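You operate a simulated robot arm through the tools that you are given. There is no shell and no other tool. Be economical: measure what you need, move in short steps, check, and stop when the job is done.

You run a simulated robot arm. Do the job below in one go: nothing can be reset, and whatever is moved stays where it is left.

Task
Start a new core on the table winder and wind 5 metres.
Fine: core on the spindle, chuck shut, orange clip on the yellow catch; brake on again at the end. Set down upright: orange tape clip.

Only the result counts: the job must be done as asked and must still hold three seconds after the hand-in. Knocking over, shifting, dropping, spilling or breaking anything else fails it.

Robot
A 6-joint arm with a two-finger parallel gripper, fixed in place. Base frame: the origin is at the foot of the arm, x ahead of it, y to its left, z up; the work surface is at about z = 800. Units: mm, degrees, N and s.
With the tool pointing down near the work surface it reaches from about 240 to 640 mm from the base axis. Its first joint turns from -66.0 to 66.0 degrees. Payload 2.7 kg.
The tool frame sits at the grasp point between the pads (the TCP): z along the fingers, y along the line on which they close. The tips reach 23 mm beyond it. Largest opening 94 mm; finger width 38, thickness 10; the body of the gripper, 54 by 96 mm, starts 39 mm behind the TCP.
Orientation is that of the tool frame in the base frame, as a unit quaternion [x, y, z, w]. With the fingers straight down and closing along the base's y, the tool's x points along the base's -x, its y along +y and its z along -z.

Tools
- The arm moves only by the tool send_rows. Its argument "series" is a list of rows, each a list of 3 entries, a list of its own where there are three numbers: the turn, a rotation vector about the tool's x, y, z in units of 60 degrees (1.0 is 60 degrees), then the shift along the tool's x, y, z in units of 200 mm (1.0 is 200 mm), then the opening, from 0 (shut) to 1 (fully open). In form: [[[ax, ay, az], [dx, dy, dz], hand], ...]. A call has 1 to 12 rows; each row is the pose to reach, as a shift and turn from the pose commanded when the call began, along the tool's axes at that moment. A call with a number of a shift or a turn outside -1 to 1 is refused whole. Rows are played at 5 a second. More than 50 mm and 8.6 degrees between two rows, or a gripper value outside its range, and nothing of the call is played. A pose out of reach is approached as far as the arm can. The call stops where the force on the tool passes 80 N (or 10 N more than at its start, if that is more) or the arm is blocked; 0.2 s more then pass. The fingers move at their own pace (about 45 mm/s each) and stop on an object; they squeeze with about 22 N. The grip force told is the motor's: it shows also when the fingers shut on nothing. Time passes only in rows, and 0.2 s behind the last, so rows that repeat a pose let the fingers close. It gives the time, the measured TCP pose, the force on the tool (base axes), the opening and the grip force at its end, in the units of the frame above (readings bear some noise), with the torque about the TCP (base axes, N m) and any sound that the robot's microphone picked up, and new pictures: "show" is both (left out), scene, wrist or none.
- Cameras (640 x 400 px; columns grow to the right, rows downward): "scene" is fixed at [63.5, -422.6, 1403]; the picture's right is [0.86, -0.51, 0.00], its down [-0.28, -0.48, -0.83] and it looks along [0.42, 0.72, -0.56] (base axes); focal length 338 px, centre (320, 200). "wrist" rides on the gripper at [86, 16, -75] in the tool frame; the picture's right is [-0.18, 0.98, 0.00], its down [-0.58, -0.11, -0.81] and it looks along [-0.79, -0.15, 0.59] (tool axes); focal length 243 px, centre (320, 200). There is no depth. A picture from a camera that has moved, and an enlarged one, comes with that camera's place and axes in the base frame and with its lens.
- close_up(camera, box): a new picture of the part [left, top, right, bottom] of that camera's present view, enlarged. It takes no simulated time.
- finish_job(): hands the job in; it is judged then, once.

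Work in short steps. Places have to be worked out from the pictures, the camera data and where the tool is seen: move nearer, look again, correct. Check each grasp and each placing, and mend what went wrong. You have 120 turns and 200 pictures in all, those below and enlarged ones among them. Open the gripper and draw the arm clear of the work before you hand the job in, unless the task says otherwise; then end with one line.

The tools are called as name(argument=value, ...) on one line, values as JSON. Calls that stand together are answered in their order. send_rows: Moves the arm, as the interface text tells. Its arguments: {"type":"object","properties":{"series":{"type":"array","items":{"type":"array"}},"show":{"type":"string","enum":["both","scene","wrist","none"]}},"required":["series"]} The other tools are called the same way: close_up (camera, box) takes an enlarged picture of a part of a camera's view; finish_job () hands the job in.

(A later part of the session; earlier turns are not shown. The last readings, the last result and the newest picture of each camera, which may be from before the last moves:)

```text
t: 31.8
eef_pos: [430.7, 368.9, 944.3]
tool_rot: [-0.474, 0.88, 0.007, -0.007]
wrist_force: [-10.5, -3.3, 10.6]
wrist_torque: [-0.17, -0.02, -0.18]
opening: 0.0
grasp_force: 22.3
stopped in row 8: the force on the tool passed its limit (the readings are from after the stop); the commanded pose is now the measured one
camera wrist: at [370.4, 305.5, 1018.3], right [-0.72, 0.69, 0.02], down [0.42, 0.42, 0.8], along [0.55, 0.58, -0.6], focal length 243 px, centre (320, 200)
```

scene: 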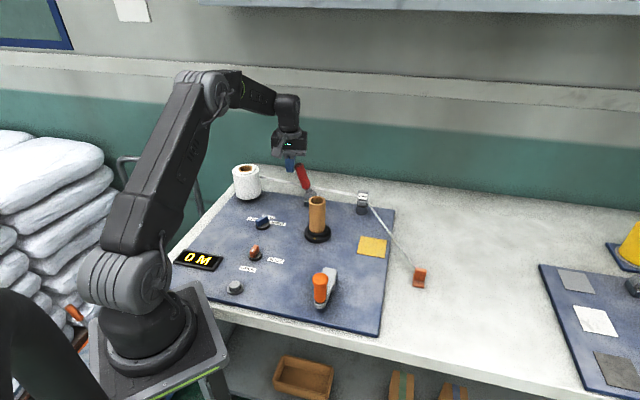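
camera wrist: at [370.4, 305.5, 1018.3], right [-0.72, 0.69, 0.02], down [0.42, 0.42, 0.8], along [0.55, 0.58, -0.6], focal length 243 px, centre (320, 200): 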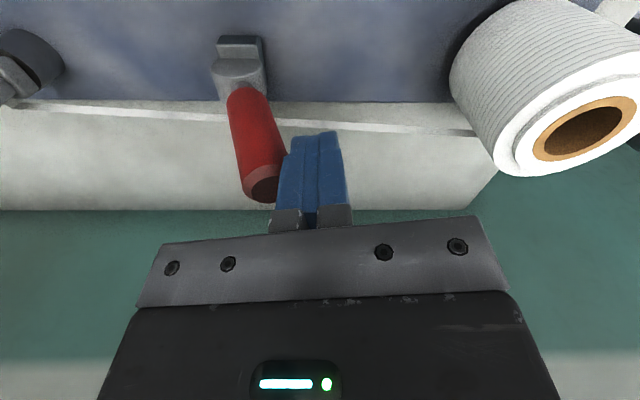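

Lever is strongly damped, so I keep to 2 mm per row.

send_rows(series=[[[0, 0, 0], [0, -0.01, 0.0], 0], [[0, 0, 0], [0, -0.02, 0.005], 0], [[0, 0, 0], [0, -0.03, 0.01], 0], [[0, 0, 0], [0, -0.04, 0.015], 0], [[0, 0, 0], [0, -0.05, 0.02], 0], [[0, 0, 0], [0, -0.06, 0.02], 0], [[0, 0, 0], [0, -0.07, 0.02], 0], [[0, 0, 0], [0, -0.08, 0.02], 0], [[0, 0, 0], [0, -0.09, 0.02], 0], [[0, 0, 0], [0, -0.1, 0.02], 0], [[0, 0, 0], [0, -0.11, 0.02], 0], [[0, 0, 0], [0, -0.12, 0.02], 0]], show="none")

send_rows(series=[[[0, 0, 0], [0, -0.01, 0.0], 0], [[0, 0, 0], [0, -0.02, 0.0], 0], [[0, 0, 0], [0, -0.03, 0], 0], [[0, 0, 0], [0, -0.04, 0], 0], [[0, 0, 0], [0, -0.05, 0], 0], [[0, 0, 0], [0, -0.06, 0], 0], [[0, 0, 0], [0, -0.07, 0], 0], [[0, 0, 0], [0, -0.08, 0], 0], [[0, 0, 0], [0, -0.09, 0], 0], [[0, 0, 0], [0, -0.1, 0], 0], [[0, 0, 0], [0, -0.11, 0], 0], [[0, 0, 0], [0, -0.12, 0], 0]])

```text
t: 33.5
eef_pos: [441.8, 362.2, 947.5]
tool_rot: [-0.476, 0.88, 0.006, -0.005]
wrist_force: [-9.2, -4.3, 10.1]
wrist_torque: [-0.19, -0.01, -0.19]
opening: 0.2
grasp_force: 22.3
stopped in row 8: the force on the tool passed its limit (the readings are from after the stop); the commanded pose is now the measured one
```

```text
t: 36.1
eef_pos: [460.4, 349.2, 951.2]
tool_rot: [-0.475, 0.88, 0.006, -0.006]
wrist_force: [-35.2, -14.2, 41.6]
wrist_torque: [-0.28, 0.23, -0.74]
opening: 0.1
grasp_force: 22.4
camera wrist: at [400.4, 284.1, 1026.4], right [-0.72, 0.69, 0.02], down [0.42, 0.42, 0.8], along [0.55, 0.58, -0.6], focal length 243 px, centre (320, 200)
```

scene: 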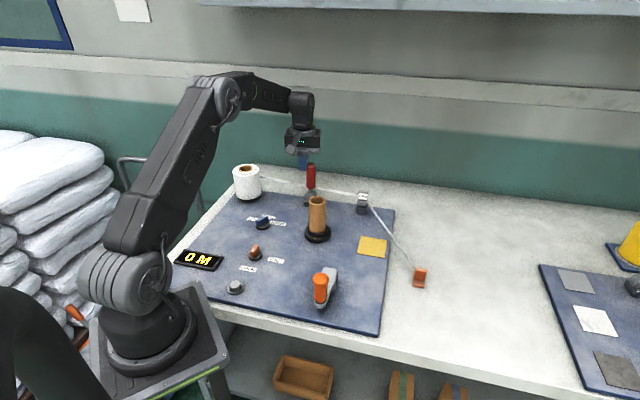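
wrist: 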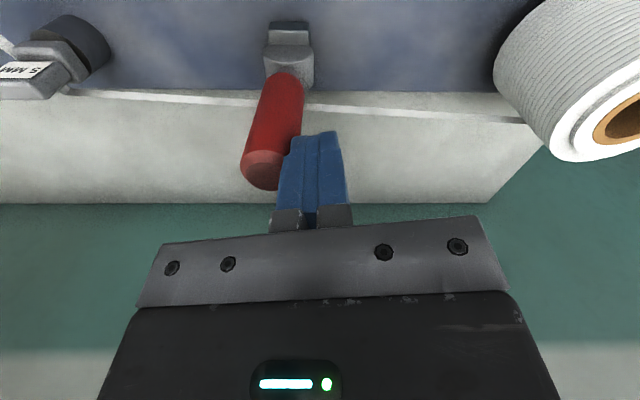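

The lever is about upright now. I let it relax a moment, then go on with descent along the arc.

send_rows(series=[[[0, 0, 0], [0, 0, 0.0], 0], [[0, 0, 0], [0, -0.005, 0.01], 0], [[0, 0, 0], [0, -0.015, 0.015], 0], [[0, 0, 0], [0, -0.025, 0.02], 0], [[0, 0, 0], [0, -0.035, 0.025], 0], [[0, 0, 0], [0, -0.045, 0.03], 0], [[0, 0, 0], [0, -0.055, 0.035], 0], [[0, 0, 0], [0, -0.065, 0.04], 0], [[0, 0, 0], [0, -0.075, 0.045], 0], [[0, 0, 0], [0, -0.085, 0.05], 0], [[0, 0, 0], [0, -0.095, 0.055], 0], [[0, 0, 0], [0, -0.105, 0.06], 0]], show="none")

send_rows(series=[[[0, 0, 0], [0, -0.005, 0.0], 0], [[0, 0, 0], [0, -0.01, 0.005], 0], [[0, 0, 0], [0, -0.02, 0.01], 0], [[0, 0, 0], [0, -0.03, 0.015], 0], [[0, 0, 0], [0, -0.04, 0.02], 0], [[0, 0, 0], [0, -0.05, 0.025], 0], [[0, 0, 0], [0, -0.06, 0.03], 0], [[0, 0, 0], [0, -0.07, 0.035], 0], [[0, 0, 0], [0, -0.08, 0.04], 0], [[0, 0, 0], [0, -0.09, 0.045], 0], [[0, 0, 0], [0, -0.1, 0.05], 0]])

```text
t: 37.0
eef_pos: [460.2, 349.5, 951.4]
tool_rot: [-0.475, 0.88, 0.007, -0.007]
wrist_force: [-19.1, -6.5, 13.1]
wrist_torque: [-0.12, 0.23, -0.37]
opening: 0.0
grasp_force: 22.1
stopped in row 4: the force on the tool passed its limit (the readings are from after the stop); the commanded pose is now the measured one
```

```text
t: 38.3
eef_pos: [462.4, 349.5, 952.0]
tool_rot: [-0.478, 0.878, 0.012, -0.012]
wrist_force: [-20.7, -3.0, 12.4]
wrist_torque: [-0.09, 0.12, -0.39]
opening: 0.0
grasp_force: 21.9
stopped in row 6: the force on the tool passed its limit (the readings are from after the stop); the commanded pose is now the measured one
camera wrist: at [403.7, 285.1, 1027.6], right [-0.73, 0.69, 0.03], down [0.43, 0.42, 0.8], along [0.53, 0.59, -0.6], focal length 243 px, centre (320, 200)
```

scene: 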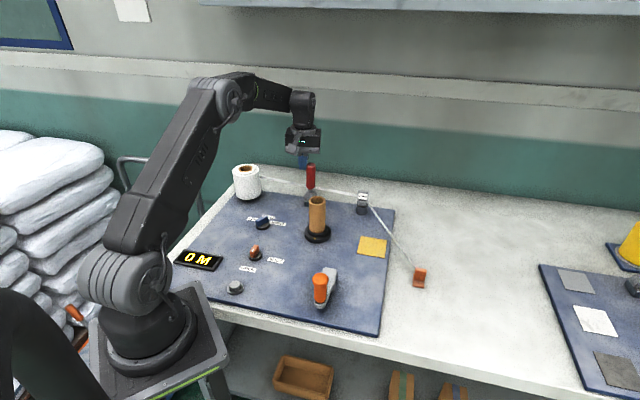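
wrist: 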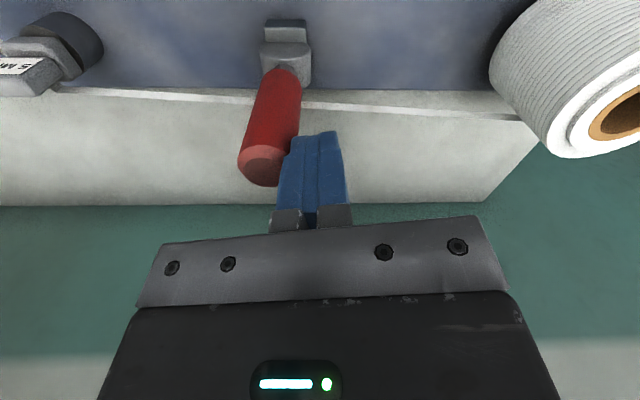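

Downward motion seems blocked here; I zoom to see contact and lever state.

close_up(camera="scene", box=[270, 110, 350, 220])

close_up(camera="wrist", box=[220, 0, 380, 220])

```text
3.64 times, centred on (310, 165) of scene
camera zoom: at [62.8, -422.8, 1402.9], right [0.86, -0.51, 0.0], down [-0.28, -0.48, -0.83], along [0.42, 0.72, -0.56], focal length 1229 px, centre (356, 327)
```

zoom: 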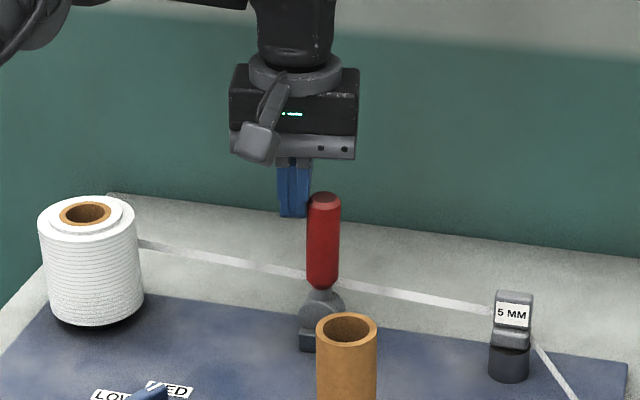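

```text
1.82 times, centred on (300, 110) of wrist
camera zoom: at [403.7, 285.1, 1027.6], right [-0.73, 0.69, 0.03], down [0.43, 0.42, 0.8], along [0.53, 0.59, -0.6], focal length 441 px, centre (356, 364)
```

zoom: 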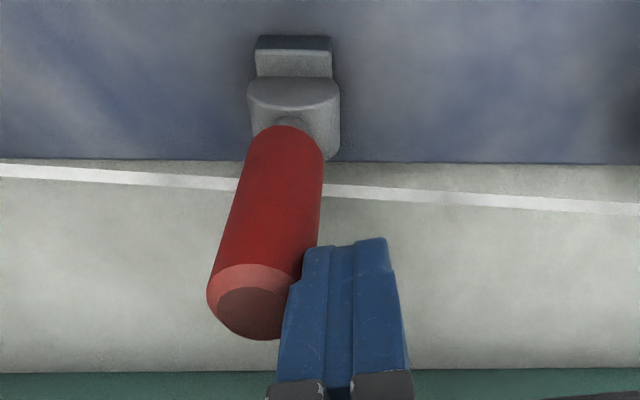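

The fingertips caught only the top of the handle. I back off, go 25 mm lower, and push again slowly.

send_rows(series=[[[0, 0, 0], [0, 0.03, -0.01], 0], [[0, 0, 0], [0, 0.05, 0.06], 0], [[0, 0, 0], [0, 0.05, 0.12], 0], [[0, 0, 0], [0, 0.03, 0.125], 0], [[0, 0, 0], [0, 0.01, 0.125], 0], [[0, 0, 0], [0, 0.0, 0.125], 0], [[0, 0, 0], [0, -0.01, 0.125], 0], [[0, 0, 0], [0, -0.02, 0.125], 0], [[0, 0, 0], [0, -0.03, 0.125], 0], [[0, 0, 0], [0, -0.04, 0.125], 0], [[0, 0, 0], [0, -0.05, 0.125], 0], [[0, 0, 0], [0, -0.06, 0.125], 0]], show="wrist")

```text
t: 39.1
eef_pos: [459.0, 357.6, 952.1]
tool_rot: [-0.479, 0.878, 0.012, 0.002]
wrist_force: [0.9, 0.1, 7.7]
wrist_torque: [-0.18, -0.02, 0.06]
opening: 0.3
grasp_force: 21.8
stopped in row 3: the force on the tool passed its limit (the readings are from after the stop); the commanded pose is now the measured one
camera wrist: at [399.1, 291.4, 1025.0], right [-0.73, 0.69, 0.02], down [0.41, 0.41, 0.81], along [0.55, 0.6, -0.58], focal length 243 px, centre (320, 200)
```

wrist: 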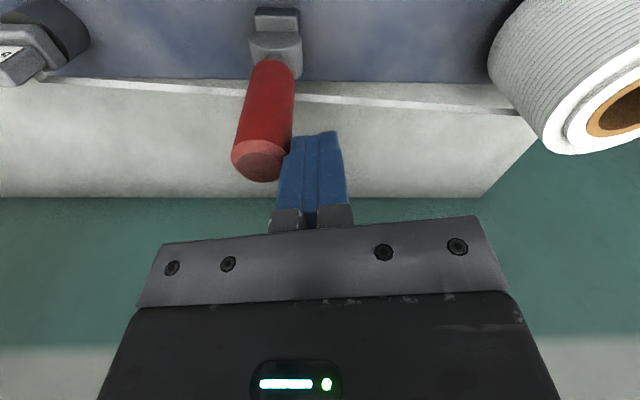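

Fingers seem to rest on the handle's rim. I back off 30 mm further, lower, then approach again.

send_rows(series=[[[0, 0, 0], [0, 0.02, -0.02], 0], [[0, 0, 0], [0, 0.1, -0.02], 0], [[0, 0, 0], [0, 0.15, 0.02], 0], [[0, 0, 0], [0, 0.15, 0.1], 0], [[0, 0, 0], [0, 0.15, 0.14], 0], [[0, 0, 0], [0, 0.15, 0.14], 0]])

close_up(camera="scene", box=[270, 110, 350, 220])

```text
t: 40.5
eef_pos: [432.1, 372.2, 922.1]
tool_rot: [-0.479, 0.878, 0.011, 0.0]
wrist_force: [0.4, -0.1, -0.4]
wrist_torque: [0.02, -0.01, -0.02]
opening: 0.1
grasp_force: 22.3
camera wrist: at [372.7, 307.0, 995.8], right [-0.73, 0.69, 0.02], down [0.41, 0.41, 0.81], along [0.55, 0.6, -0.58], focal length 243 px, centre (320, 200)
```

scene: 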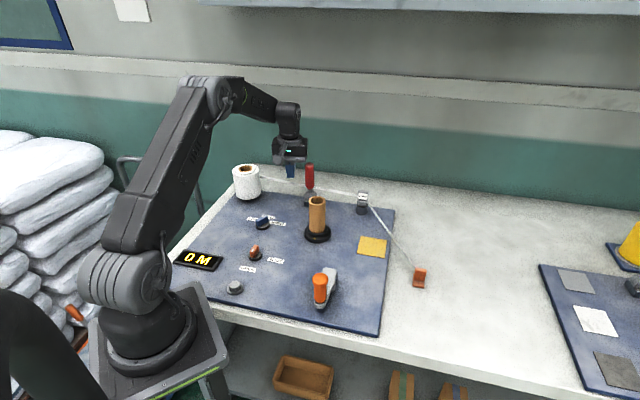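
wrist: 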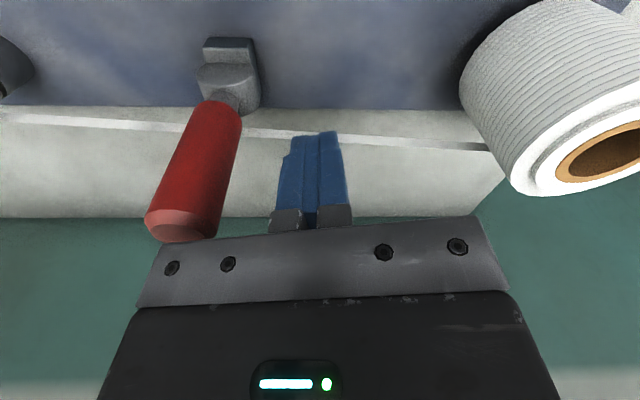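

```text
3.64 times, centred on (310, 165) of scene
camera zoom: at [63.5, -422.6, 1403.0], right [0.86, -0.51, 0.0], down [-0.28, -0.48, -0.83], along [0.42, 0.72, -0.56], focal length 1229 px, centre (356, 327)
```

zoom: 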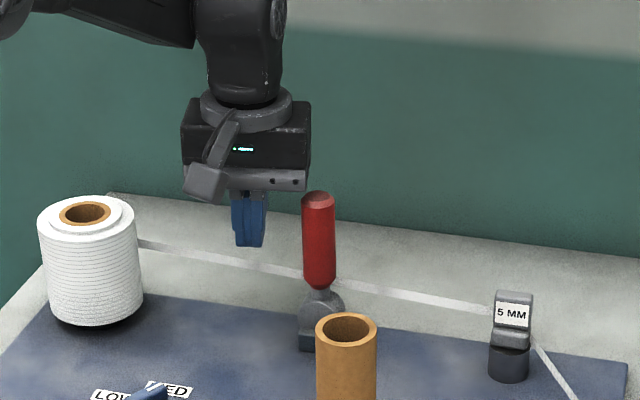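

Lever stands vertical; fingers are now well below its top. I approach and push slowly.

send_rows(series=[[[0, 0, 0], [0, -0.06, 0], 0], [[0, 0, 0], [0, -0.12, 0], 0], [[0, 0, 0], [0, -0.16, 0], 0], [[0, 0, 0], [0, -0.17, 0], 0], [[0, 0, 0], [0, -0.18, 0], 0], [[0, 0, 0], [0, -0.19, 0], 0], [[0, 0, 0], [0, -0.2, 0], 0], [[0, 0, 0], [0, -0.21, 0], 0], [[0, 0, 0], [0, -0.22, 0], 0], [[0, 0, 0], [0, -0.23, 0], 0], [[0, 0, 0], [0, -0.24, 0], 0], [[0, 0, 0], [0, -0.25, 0], 0]], show="none")

send_rows(series=[[[0, 0, 0], [0, -0.01, 0.0], 0], [[0, 0, 0], [0, -0.02, 0.0], 0], [[0, 0, 0], [0, -0.03, 0.002], 0], [[0, 0, 0], [0, -0.04, 0.004], 0], [[0, 0, 0], [0, -0.05, 0.006], 0], [[0, 0, 0], [0, -0.06, 0.008], 0], [[0, 0, 0], [0, -0.07, 0.01], 0], [[0, 0, 0], [0, -0.08, 0.012], 0], [[0, 0, 0], [0, -0.09, 0.014], 0], [[0, 0, 0], [0, -0.1, 0.016], 0], [[0, 0, 0], [0, -0.11, 0.018], 0], [[0, 0, 0], [0, -0.12, 0.02], 0]])

```text
t: 43.1
eef_pos: [462.5, 357.6, 920.6]
tool_rot: [-0.482, 0.876, 0.018, -0.007]
wrist_force: [-73.7, 21.3, 12.0]
wrist_torque: [-0.47, -0.72, -1.69]
opening: 0.0
grasp_force: 21.6
```

```text
t: 43.6
eef_pos: [463.4, 359.4, 921.4]
tool_rot: [-0.484, 0.875, 0.024, -0.009]
wrist_force: [-13.5, 8.5, 3.4]
wrist_torque: [-0.32, -0.38, -0.3]
opening: 0.0
grasp_force: 22.5
stopped in row 2: the force on the tool passed its limit (the readings are from after the stop); the commanded pose is now the measured one
camera wrist: at [405.9, 291.3, 995.0], right [-0.73, 0.68, 0.05], down [0.43, 0.41, 0.8], along [0.52, 0.61, -0.59], focal length 243 px, centre (320, 200)
```

scene: 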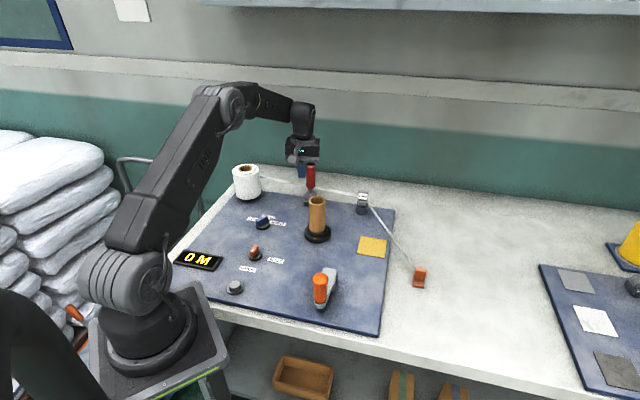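
wrist: 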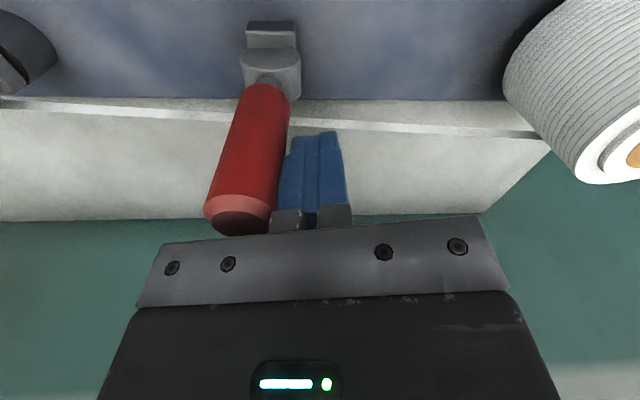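

The lever stops firmly upright, so that's its other end (brake off). I back away, level the tool, and go back to the chuck knob to turn it slowly.

send_rows(series=[[[0, 0, 0], [0, 0.06, 0], 0], [[0.02, 0.003, 0], [0, 0.15, -0.05], 0], [[0.048, 0.007, 0.0], [0, 0.15, -0.25], 0], [[0.048, 0.007, 0.1], [0, 0.15, -0.45], 0], [[0.048, 0.007, 0.233], [0.15, 0.15, -0.55], 0], [[0.048, 0.007, 0.233], [0.35, 0.15, -0.55], 0], [[0.048, 0.007, 0.233], [0.55, 0.15, -0.55], 0], [[0.048, 0.007, 0.233], [0.55, 0.15, -0.55], 0]], show="scene")

```text
t: 45.4
eef_pos: [386.8, 275.9, 1028.7]
tool_rot: [-0.373, 0.928, -0.004, -0.002]
wrist_force: [0.1, -0.1, -0.4]
wrist_torque: [0.02, 0.01, 0.01]
opening: 0.2
grasp_force: 21.7
```

scene: 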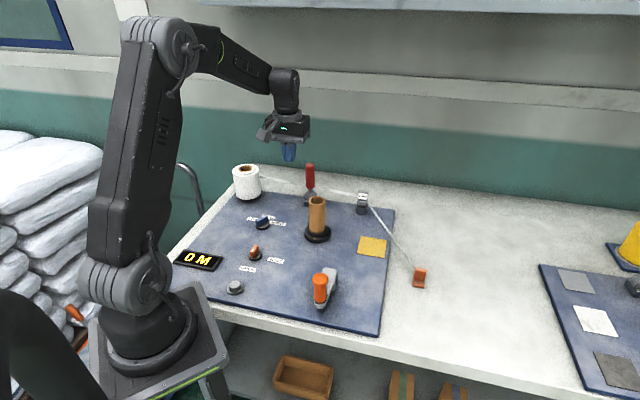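

Level again. Move over the chuck knob at z≈890 with the fingers open.

send_rows(series=[[[0, 0, 0], [0.2, 0.05, 0.05], 1], [[0, 0, 0], [0.4, 0.1, 0.1], 1], [[0, 0, 0], [0.6, 0.16, 0.2], 1], [[0, 0, 0], [0.798, 0.224, 0.3], 1], [[0, 0, 0], [0.798, 0.224, 0.5], 1], [[0, 0, 0], [0.798, 0.224, 0.69], 1], [[0, 0, 0], [0.798, 0.224, 0.69], 1]], show="wrist")

close_up(camera="wrist", box=[240, 0, 400, 160])

```text
t: 47.0
eef_pos: [237.4, 198.1, 897.3]
tool_rot: [-0.373, 0.928, -0.004, -0.002]
wrist_force: [0.2, -0.3, 1.0]
wrist_torque: [0.03, 0.0, 0.0]
opening: 94.2
grasp_force: 0.1
camera wrist: at [164.1, 150.2, 971.0], right [-0.55, 0.84, -0.01], down [0.5, 0.33, 0.8], along [0.67, 0.44, -0.6], focal length 243 px, centre (320, 200)
```

wrist: 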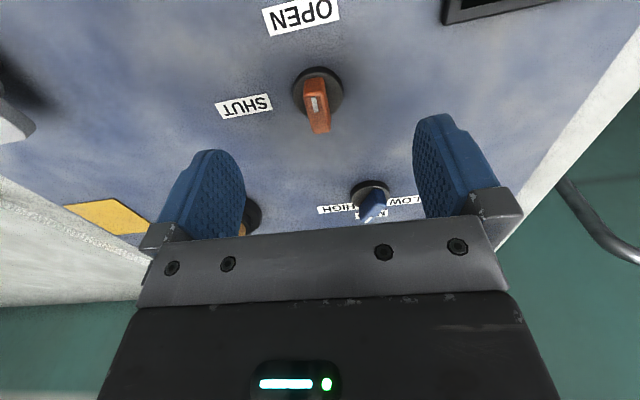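

```text
2.50 times, centred on (320, 80) of wrist
camera zoom: at [164.1, 150.2, 971.0], right [-0.55, 0.84, -0.01], down [0.5, 0.33, 0.8], along [0.67, 0.44, -0.6], focal length 606 px, centre (320, 500)
```

zoom: 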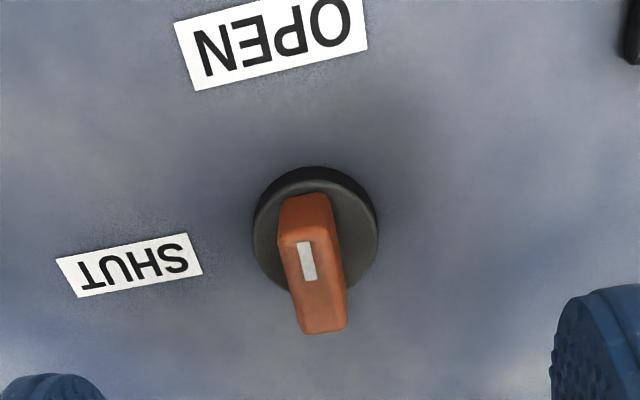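

Now the gripper is aligned with the bar (bar axis ≈44.5°). I centre by ~4 mm, descend to z≈841 and close.

send_rows(series=[[[0, 0, 0], [-0.017, -0.006, 0.1], 1], [[0, 0, 0], [-0.017, -0.006, 0.2], 1], [[0, 0, 0], [-0.017, -0.006, 0.28], 1], [[0, 0, 0], [-0.017, -0.006, 0.28], 0], [[0, 0, 0], [-0.017, -0.006, 0.28], 0], [[0, 0, 0], [-0.017, -0.006, 0.28], 0], [[0, 0, 0], [-0.017, -0.006, 0.28], 0], [[0, 0, 0], [-0.017, -0.006, 0.28], 0], [[0, 0, 0], [-0.017, -0.006, 0.28], 0]], show="wrist")

```text
t: 49.0
eef_pos: [240.6, 197.7, 840.9]
tool_rot: [-0.374, 0.927, -0.004, -0.002]
wrist_force: [-16.9, 15.9, -3.2]
wrist_torque: [0.56, 0.55, 0.01]
opening: 13.0
grasp_force: 44.7
camera wrist: at [167.3, 150.2, 915.2], right [-0.55, 0.84, -0.01], down [0.5, 0.33, 0.8], along [0.67, 0.44, -0.6], focal length 243 px, centre (320, 200)
```

wrist: 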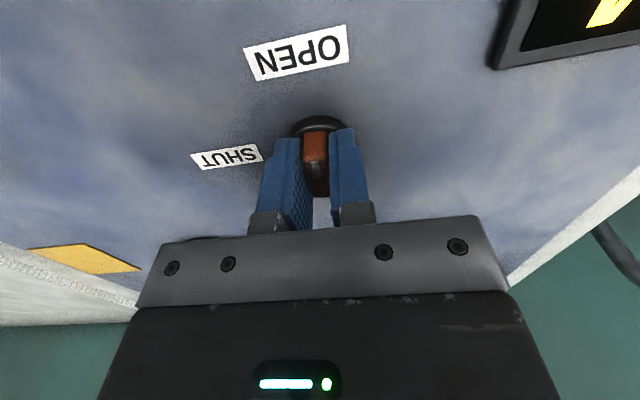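

Aligned (no z-torque). I relieve the small side offset and turn slowly, 2° per row.

send_rows(series=[[[0, 0, 0], [0, 0.008, 0], 0], [[0, 0, -0.033], [0, 0.008, 0], 0], [[0, 0, -0.067], [0, 0.008, 0], 0], [[0, 0, -0.1], [0, 0.008, 0], 0], [[0, 0, -0.133], [0, 0.008, 0], 0], [[0, 0, -0.167], [0, 0.008, 0], 0], [[0, 0, -0.2], [0, 0.008, 0], 0], [[0, 0, -0.2], [0, 0.008, 0], 0], [[0, 0, -0.2], [0, 0.008, 0], 0]], show="wrist")

```text
t: 51.0
eef_pos: [240.6, 198.7, 838.2]
tool_rot: [-0.468, 0.884, -0.002, -0.001]
wrist_force: [14.0, -6.7, 12.0]
wrist_torque: [0.99, -0.47, -1.47]
opening: 16.5
grasp_force: 45.1
camera wrist: at [178.8, 136.2, 912.8], right [-0.71, 0.7, 0.0], down [0.42, 0.43, 0.8], along [0.57, 0.57, -0.6], focal length 243 px, centre (320, 200)
```

wrist: 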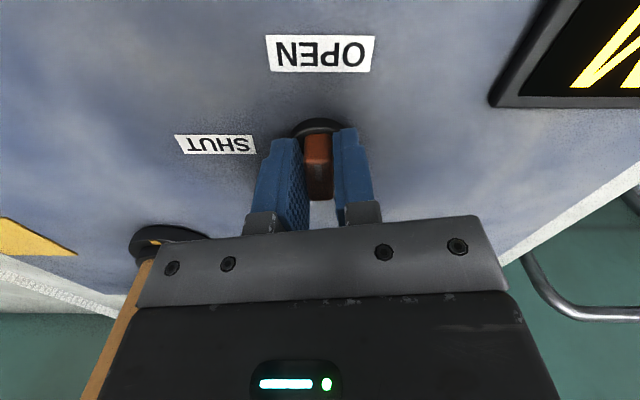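

The knob still resists at 1.5 Nm. I test the other direction by a small angle to learn whether it is locked.

send_rows(series=[[[0, 0, 0.05], [0, 0, -0.01], 0], [[0, 0, 0.1], [0, 0, -0.01], 0], [[0, 0, 0.15], [0, 0, -0.01], 0], [[0, 0, 0.2], [0, 0, -0.01], 0], [[0, 0, 0.25], [0, 0, -0.01], 0], [[0, 0, 0.3], [0, 0, -0.01], 0], [[0, 0, 0.35], [0, 0, -0.01], 0], [[0, 0, 0.4], [0, 0, -0.01], 0], [[0, 0, 0.4], [0, 0, -0.01], 0]], show="wrist")

```text
t: 53.0
eef_pos: [241.5, 198.9, 839.3]
tool_rot: [-0.273, 0.962, -0.005, -0.003]
wrist_force: [12.4, -10.4, -34.3]
wrist_torque: [0.05, 0.94, 0.01]
opening: 13.4
grasp_force: 44.8
camera wrist: at [158.9, 166.8, 914.3], right [-0.36, 0.93, -0.01], down [0.56, 0.22, 0.8], along [0.75, 0.28, -0.6], focal length 243 px, centre (320, 200)
```

wrist: 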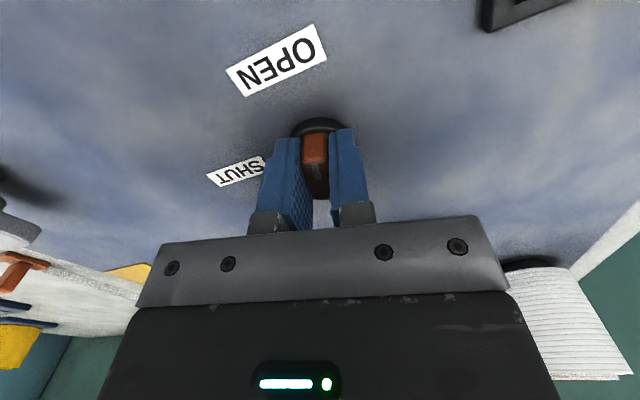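

Clockwise it turned freely ~12°. I continue clockwise a bit to learn the range.

send_rows(series=[[[0, 0, 0.06], [0, 0, 0], 0], [[0, 0, 0.12], [0, 0, 0], 0], [[0, 0, 0.18], [0, 0, 0], 0], [[0, 0, 0.24], [0, 0, 0], 0], [[0, 0, 0.3], [0, 0, 0], 0], [[0, 0, 0.36], [0, 0, 0], 0], [[0, 0, 0.42], [0, 0, 0], 0], [[0, 0, 0.48], [0, 0, 0], 0]])

close_up(camera="scene", box=[200, 180, 380, 300])

```text
t: 54.8
eef_pos: [240.0, 198.1, 839.8]
tool_rot: [-0.026, 1.0, -0.004, -0.001]
wrist_force: [17.0, -24.8, -20.5]
wrist_torque: [0.43, 1.0, -0.01]
opening: 13.2
grasp_force: 45.2
camera wrist: at [153.6, 209.9, 914.0], right [0.13, 0.99, -0.01], down [0.59, -0.07, 0.81], along [0.8, -0.11, -0.59], focal length 243 px, centre (320, 200)
```

scene: 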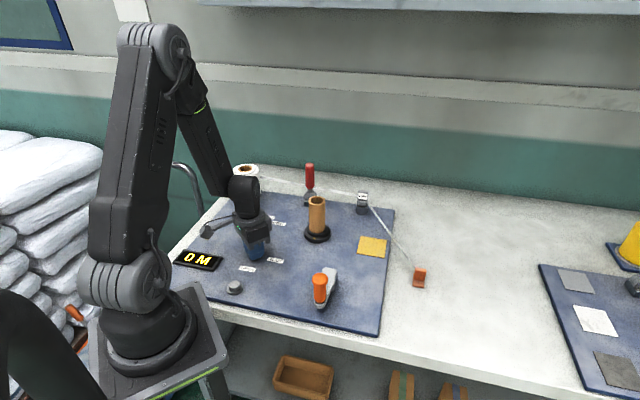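
wrist: 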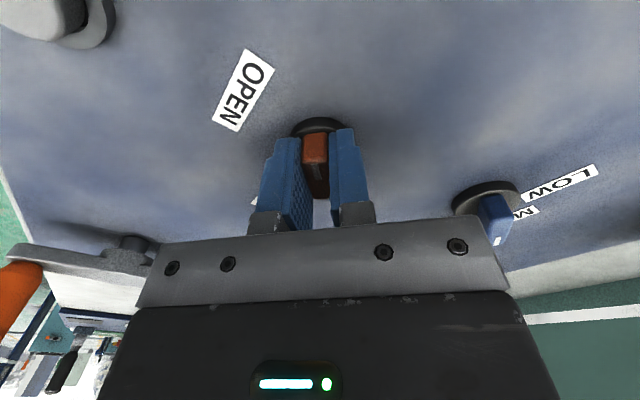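

```text
3.33 times, centred on (290, 240) of scene
camera zoom: at [64.1, -423.0, 1402.8], right [0.86, -0.51, 0.0], down [-0.28, -0.48, -0.83], along [0.42, 0.72, -0.56], focal length 1127 px, centre (420, 67)
```

zoom: 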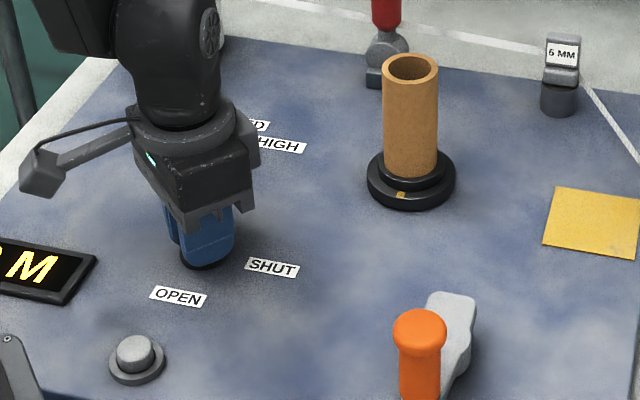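

It turns freely clockwise (41° so far), so the travel may run the long way round. I continue clockwise.

send_rows(series=[[[0, 0, 0.08], [0, 0, 0], 0], [[0, 0, 0.16], [0, 0, 0], 0], [[0, 0, 0.24], [0, 0, 0], 0], [[0, 0, 0.32], [0, 0, 0], 0], [[0, 0, 0.4], [0, 0, 0], 0], [[0, 0, 0.48], [0, 0, 0], 0], [[0, 0, 0.56], [0, 0, 0], 0], [[0, 0, 0.64], [0, 0, 0], 0], [[0, 0, 0.72], [0, 0, 0], 0], [[0, 0, 0.8], [0, 0, 0], 0], [[0, 0, 0.88], [0, 0, 0], 0], [[0, 0, 0.96], [0, 0, 0], 0]])

close_up(camera="wrist", box=[220, 80, 420, 220])

```text
t: 57.4
eef_pos: [240.2, 198.5, 840.2]
tool_rot: [0.456, 0.89, -0.005, 0.002]
wrist_force: [3.8, -20.6, -0.7]
wrist_torque: [-0.31, -0.78, 1.47]
opening: 15.7
grasp_force: 44.9
camera wrist: at [202.7, 278.5, 913.4], right [0.91, 0.42, -0.01], down [0.25, -0.53, 0.81], along [0.34, -0.74, -0.59], focal length 243 px, centre (320, 200)
```

scene: 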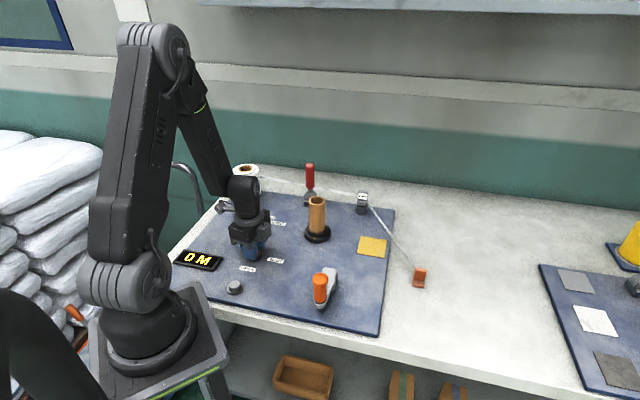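
wrist: 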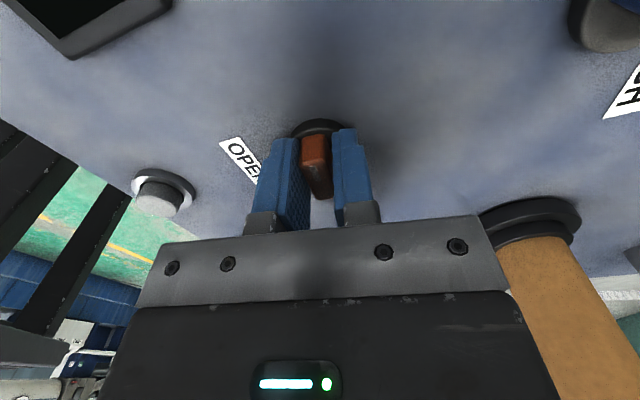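

```text
2.86 times, centred on (320, 150) of wrist
camera zoom: at [202.7, 278.5, 913.4], right [0.91, 0.42, -0.01], down [0.25, -0.53, 0.81], along [0.34, -0.74, -0.59], focal length 693 px, centre (320, 343)
```

zoom: 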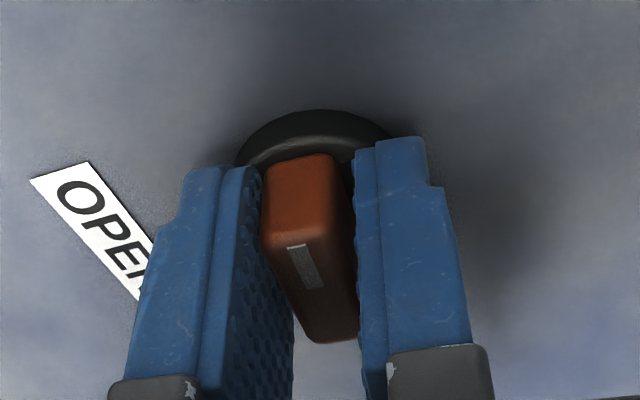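

The knob hit its stop after 90° clockwise; its bar now lines up with SHUT. I release, rise and check.

send_rows(series=[[[0, 0, 0], [0, 0, 0], 1], [[0, 0, 0], [0, 0, 0], 1], [[0, 0, 0], [0, 0, 0], 1], [[0, 0, 0], [0, 0, -0.2], 1], [[0, 0, 0], [0, 0, -0.4], 1], [[0, 0, 0], [0, 0, -0.6], 1], [[0, 0, 0], [0, 0, -0.75], 1], [[0, 0, 0], [0, 0, -0.75], 1]], show="wrist")

close_up(camera="scene", box=[200, 180, 380, 300])

```text
t: 59.2
eef_pos: [241.0, 202.3, 989.4]
tool_rot: [0.458, 0.889, -0.004, 0.002]
wrist_force: [0.0, 0.0, 0.8]
wrist_torque: [-0.04, 0.01, 0.0]
opening: 93.9
grasp_force: 0.1
camera wrist: at [204.9, 282.0, 1063.6], right [0.91, 0.42, 0.0], down [0.25, -0.53, 0.81], along [0.34, -0.74, -0.59], focal length 243 px, centre (320, 200)
```

wrist: 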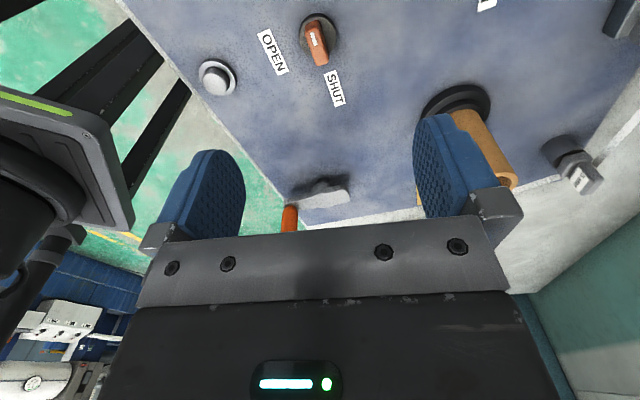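

```text
3.33 times, centred on (290, 240) of scene
camera zoom: at [63.5, -422.6, 1403.0], right [0.86, -0.51, 0.0], down [-0.28, -0.48, -0.83], along [0.42, 0.72, -0.56], focal length 1127 px, centre (420, 67)
```

zoom: 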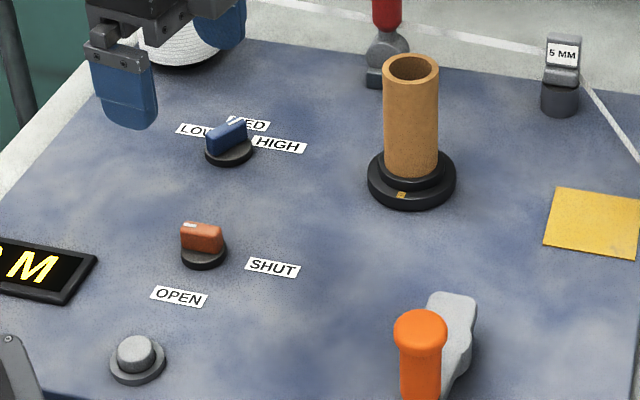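

Chuck knob is in line with SHUT. Next the clip: turn the gripper back and travel towards it.

send_rows(series=[[[0, 0, -0.13], [-0.1, 0.01, -0.1], 1], [[0, 0, -0.26], [-0.22, 0.02, -0.15], 1], [[0, 0, -0.39], [-0.34, 0.04, -0.15], 1], [[0, 0, -0.52], [-0.48, 0.05, -0.15], 1], [[0, 0, -0.65], [-0.62, 0.07, -0.15], 1], [[0, 0, -0.78], [-0.76, 0.09, -0.15], 1], [[0, 0, -0.9], [-0.878, 0.105, -0.15], 1], [[0, 0, -0.9], [-0.878, 0.105, -0.15], 1]], show="none")

send_rows(series=[[[0, 0, 0], [-0.14, -0.13, 0], 1], [[0, 0, 0], [-0.28, -0.26, 0.1], 1], [[0, 0, 0], [-0.42, -0.4, 0.2], 1], [[0, 0, 0], [-0.56, -0.53, 0.3], 1], [[0, 0, 0], [-0.7, -0.66, 0.4], 1], [[0, 0, 0], [-0.7, -0.66, 0.45], 1], [[0, 0, 0], [-0.7, -0.66, 0.45], 1]])

```text
t: 61.0
eef_pos: [361.0, 70.1, 1020.5]
tool_rot: [0.004, 1.0, -0.004, -0.001]
wrist_force: [-0.1, -0.1, 0.6]
wrist_torque: [0.04, 0.01, 0.04]
opening: 94.1
grasp_force: 0.0
```

```text
t: 62.6
eef_pos: [499.1, -64.7, 932.1]
tool_rot: [0.005, 1.0, -0.004, -0.001]
wrist_force: [-0.2, 0.8, -0.2]
wrist_torque: [0.0, 0.01, 0.03]
opening: 94.2
grasp_force: 0.1
camera wrist: at [412.1, -48.9, 1005.9], right [0.19, 0.98, -0.01], down [0.58, -0.11, 0.81], along [0.79, -0.16, -0.59], focal length 243 px, centre (320, 200)
```

scene: 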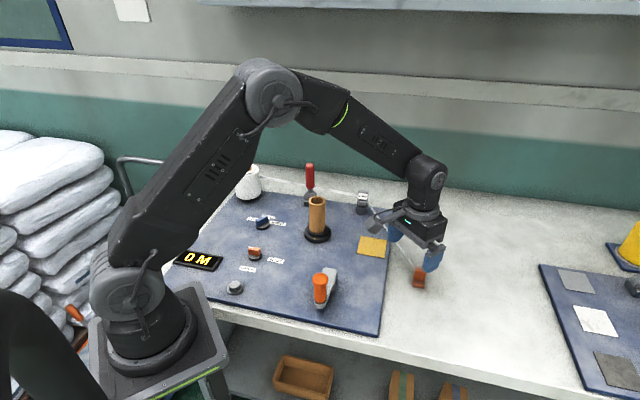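
wrist: 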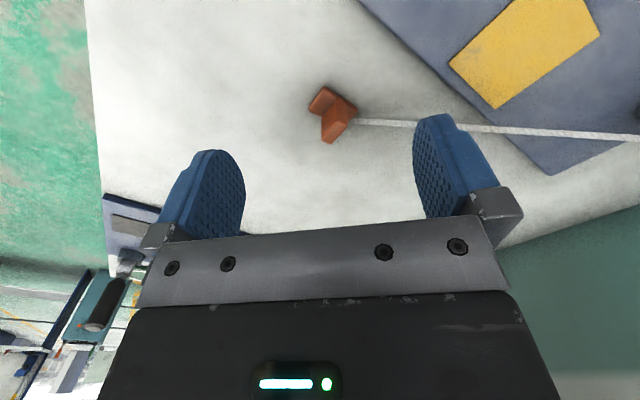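

close_up(camera="wrist", box=[280, 60, 400, 160])

close_up(camera="scene", box=[390, 230, 450, 300])

```text
4.00 times, centred on (340, 110) of wrist
camera zoom: at [412.1, -48.9, 1005.9], right [0.19, 0.98, -0.01], down [0.58, -0.11, 0.81], along [0.79, -0.16, -0.59], focal length 970 px, centre (240, 560)
```

zoom: 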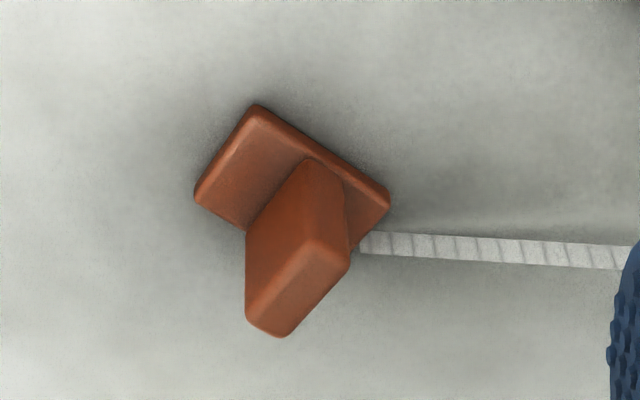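

```text
5.71 times, centred on (420, 265) of scene
camera zoom: at [63.5, -422.6, 1403.0], right [0.86, -0.51, 0.0], down [-0.28, -0.48, -0.83], along [0.42, 0.71, -0.56], focal length 1931 px, centre (-251, -171)
```

zoom: 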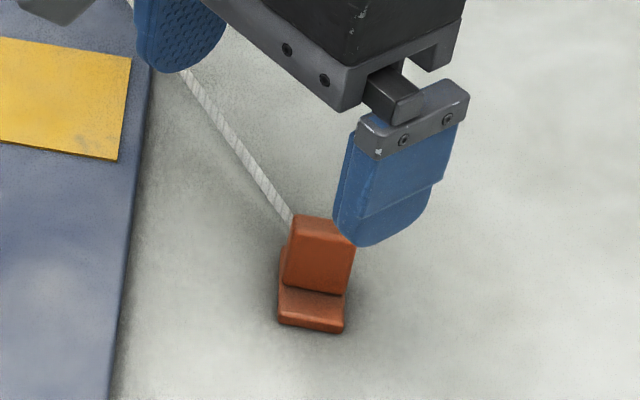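

The clip is an inverted T at about (540,-63); wall top ≈838, wall long axis ≈-43°. I turn the gripper to close across the wall and move above it.

send_rows(series=[[[0, 0, 0.12], [-0.05, 0, 0.05], 1], [[0, 0, 0.24], [-0.1, 0.008, 0.1], 1], [[0, 0, 0.36], [-0.15, 0.008, 0.15], 1], [[0, 0, 0.48], [-0.21, 0.008, 0.2], 1], [[0, 0, 0.6], [-0.21, 0.008, 0.25], 1], [[0, 0, 0.72], [-0.21, 0.008, 0.3], 1], [[0, 0, 0.72], [-0.21, 0.008, 0.3], 1]])

close_up(camera="wrist", box=[240, 60, 400, 200])

```text
t: 64.2
eef_pos: [540.5, -64.2, 872.5]
tool_rot: [0.374, 0.927, -0.004, 0.002]
wrist_force: [0.0, 1.0, -0.5]
wrist_torque: [0.01, 0.02, -0.01]
opening: 93.9
grasp_force: 0.2
camera wrist: at [490.1, 7.8, 945.9], right [0.81, 0.58, -0.01], down [0.34, -0.47, 0.81], along [0.47, -0.66, -0.59], focal length 243 px, centre (320, 200)
```

scene: 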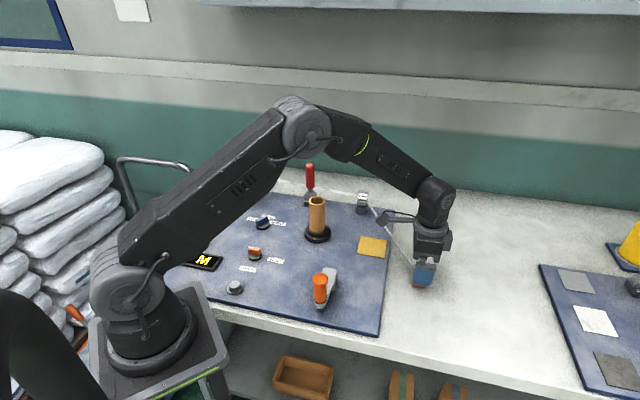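
wrist: 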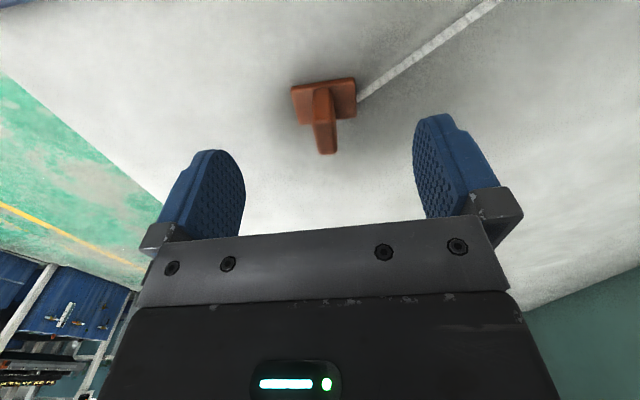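

```text
2.86 times, centred on (320, 130) of wrist
camera zoom: at [490.1, 7.8, 945.9], right [0.81, 0.58, -0.01], down [0.34, -0.47, 0.81], along [0.47, -0.66, -0.59], focal length 693 px, centre (320, 400)
```

zoom: 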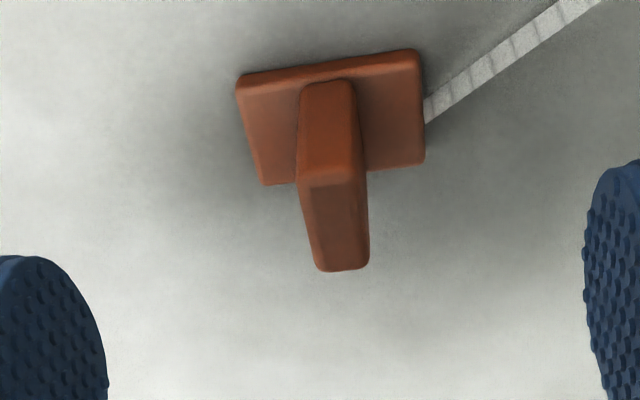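

Well aligned; shift ~3 mm along tool y and descend to z≈838 over the wall, then close.

send_rows(series=[[[0, 0, 0], [0, 0.016, 0.06], 1], [[0, 0, 0], [0, 0.016, 0.12], 1], [[0, 0, 0], [0, 0.016, 0.172], 1], [[0, 0, 0], [0, 0.016, 0.172], 0], [[0, 0, 0], [0, 0.016, 0.172], 0], [[0, 0, 0], [0, 0.016, 0.172], 0], [[0, 0, 0], [0, 0.016, 0.172], 0], [[0, 0, 0], [0, 0.016, 0.172], 0], [[0, 0, 0], [0, 0.016, 0.172], 0]])

close_up(camera="wrist", box=[240, 60, 400, 240])

```text
t: 66.2
eef_pos: [542.7, -62.5, 837.4]
tool_rot: [0.372, 0.928, -0.004, 0.001]
wrist_force: [-0.4, 0.1, 0.5]
wrist_torque: [0.02, -0.03, -0.02]
opening: 11.1
grasp_force: 22.3
camera wrist: at [491.1, 9.6, 910.6], right [0.81, 0.58, -0.01], down [0.35, -0.47, 0.81], along [0.47, -0.66, -0.59], focal length 243 px, centre (320, 200)
```

scene: 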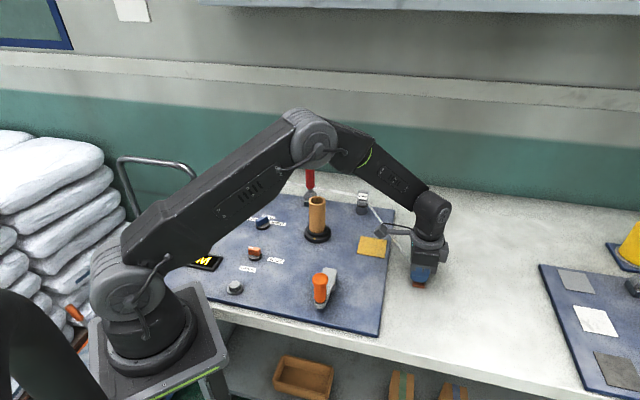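
wrist: 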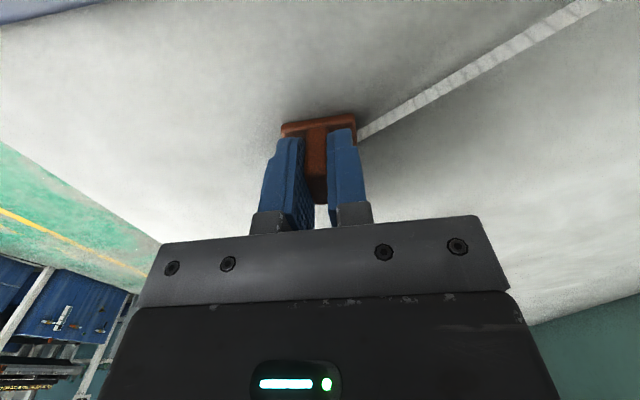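

```text
2.22 times, centred on (320, 150) of wrist
camera zoom: at [491.1, 9.6, 910.6], right [0.81, 0.58, -0.01], down [0.35, -0.47, 0.81], along [0.47, -0.66, -0.59], focal length 539 px, centre (320, 311)
```

zoom: 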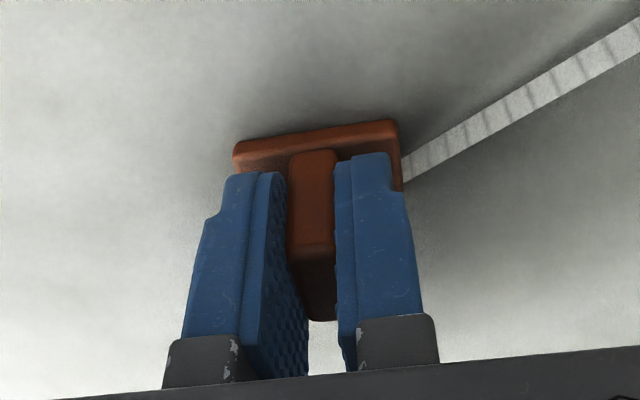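

Clip gripped (11 mm). I lift 60 mm and carry it above the yellow pad at about (516,80).

send_rows(series=[[[0, 0, 0], [0, 0, -0.1], 0], [[0, 0, 0], [0, 0, -0.25], 0], [[0, 0, 0], [0.1, 0.07, -0.3], 0], [[0, 0, 0], [0.25, 0.18, -0.3], 0], [[0, 0, 0], [0.4, 0.29, -0.3], 0], [[0, 0, 0], [0.52, 0.38, -0.3], 0], [[0, 0, 0], [0.584, 0.424, -0.3], 0], [[0, 0, 0], [0.584, 0.424, -0.3], 0]])

close_up(camera="scene", box=[330, 170, 450, 290])

```text
t: 68.0
eef_pos: [517.5, 79.9, 895.9]
tool_rot: [0.373, 0.928, -0.005, 0.001]
wrist_force: [0.9, 0.3, 0.9]
wrist_torque: [0.02, -0.01, 0.01]
opening: 11.4
grasp_force: 22.0
camera wrist: at [465.8, 151.6, 969.6], right [0.81, 0.58, -0.01], down [0.35, -0.47, 0.81], along [0.47, -0.66, -0.59], focal length 243 px, centre (320, 200)
```

scene: 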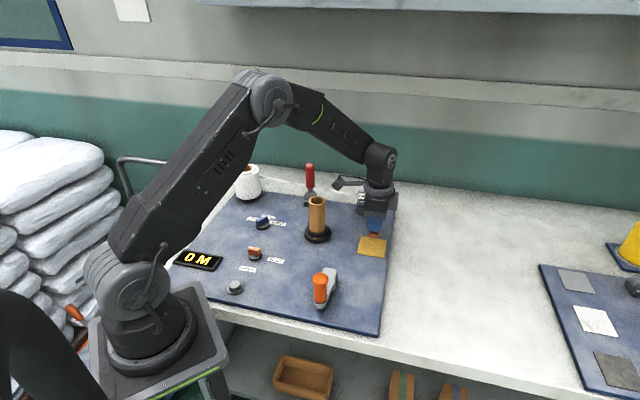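
wrist: 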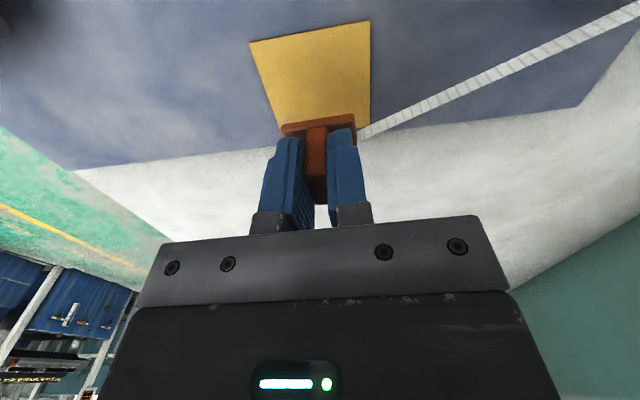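

```text
3.33 times, centred on (390, 230) of scene
camera zoom: at [63.5, -422.6, 1403.0], right [0.86, -0.51, 0.0], down [-0.28, -0.48, -0.83], along [0.42, 0.72, -0.56], focal length 1127 px, centre (87, 100)
```

zoom: 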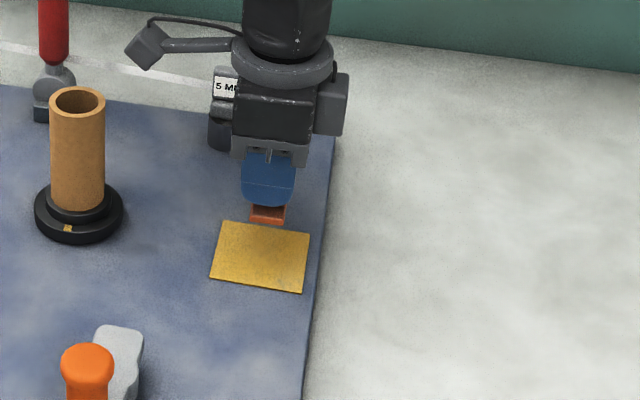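

Pad centre is about (515,75). I correct a few mm and lower; final millimetres slowly until light contact.

send_rows(series=[[[0, 0, 0], [-0.008, -0.027, 0.05], 0], [[0, 0, 0], [-0.008, -0.027, 0.12], 0], [[0, 0, 0], [-0.008, -0.027, 0.18], 0], [[0, 0, 0], [-0.008, -0.027, 0.21], 0], [[0, 0, 0], [-0.008, -0.027, 0.22], 0], [[0, 0, 0], [-0.008, -0.027, 0.228], 0], [[0, 0, 0], [-0.008, -0.027, 0.228], 0]])

close_up(camera="scene", box=[340, 200, 420, 270])

```text
t: 69.6
eef_pos: [514.6, 75.9, 850.0]
tool_rot: [0.374, 0.928, -0.004, 0.001]
wrist_force: [0.1, 0.0, -0.5]
wrist_torque: [0.01, 0.0, 0.03]
opening: 11.1
grasp_force: 22.2
camera wrist: at [463.1, 147.4, 924.0], right [0.81, 0.58, -0.01], down [0.35, -0.47, 0.81], along [0.47, -0.66, -0.59], focal length 243 px, centre (320, 200)
```

scene: 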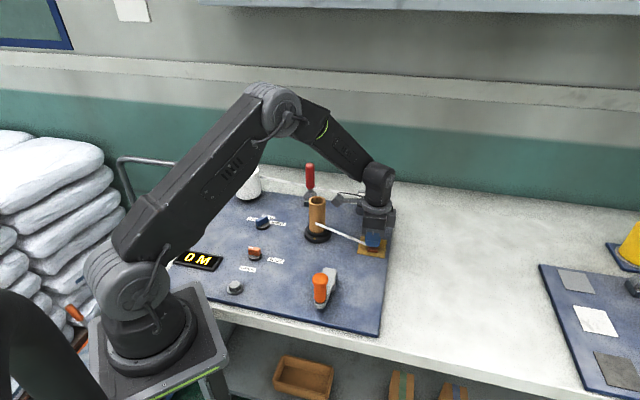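
wrist: 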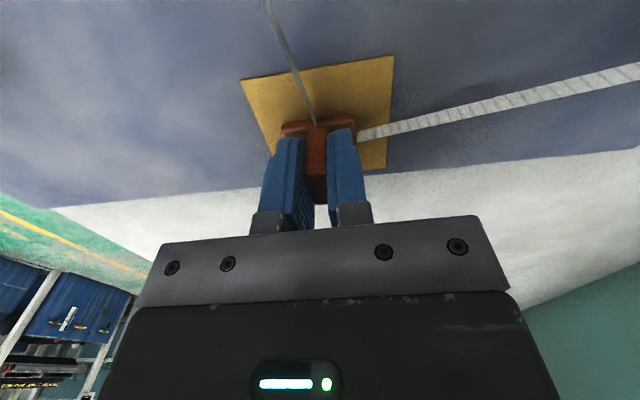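

```text
5.71 times, centred on (380, 235) of scene
camera zoom: at [63.5, -422.6, 1403.0], right [0.86, -0.51, 0.0], down [-0.28, -0.48, -0.83], along [0.42, 0.72, -0.56], focal length 1931 px, centre (-23, 0)
```

zoom: 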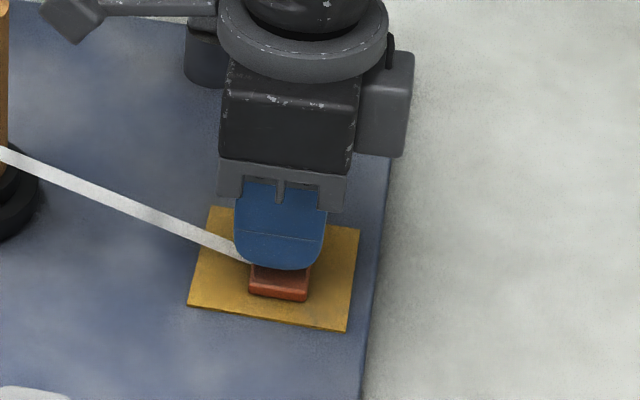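

A tape strand appeared from the clip to the core: the catch is recognised. I lower the last few mm to contact.

send_rows(series=[[[0, 0, 0], [0, 0, 0.005], 0], [[0, 0, 0], [0, 0, 0.01], 0], [[0, 0, 0], [0, 0, 0.014], 0], [[0, 0, 0], [0, 0, 0.014], 0]], show="none")

```text
t: 70.6
eef_pos: [514.8, 76.2, 848.7]
tool_rot: [0.372, 0.928, -0.004, 0.002]
wrist_force: [-1.9, 0.6, 10.1]
wrist_torque: [0.07, 0.02, -0.01]
opening: 11.1
grasp_force: 21.9
```

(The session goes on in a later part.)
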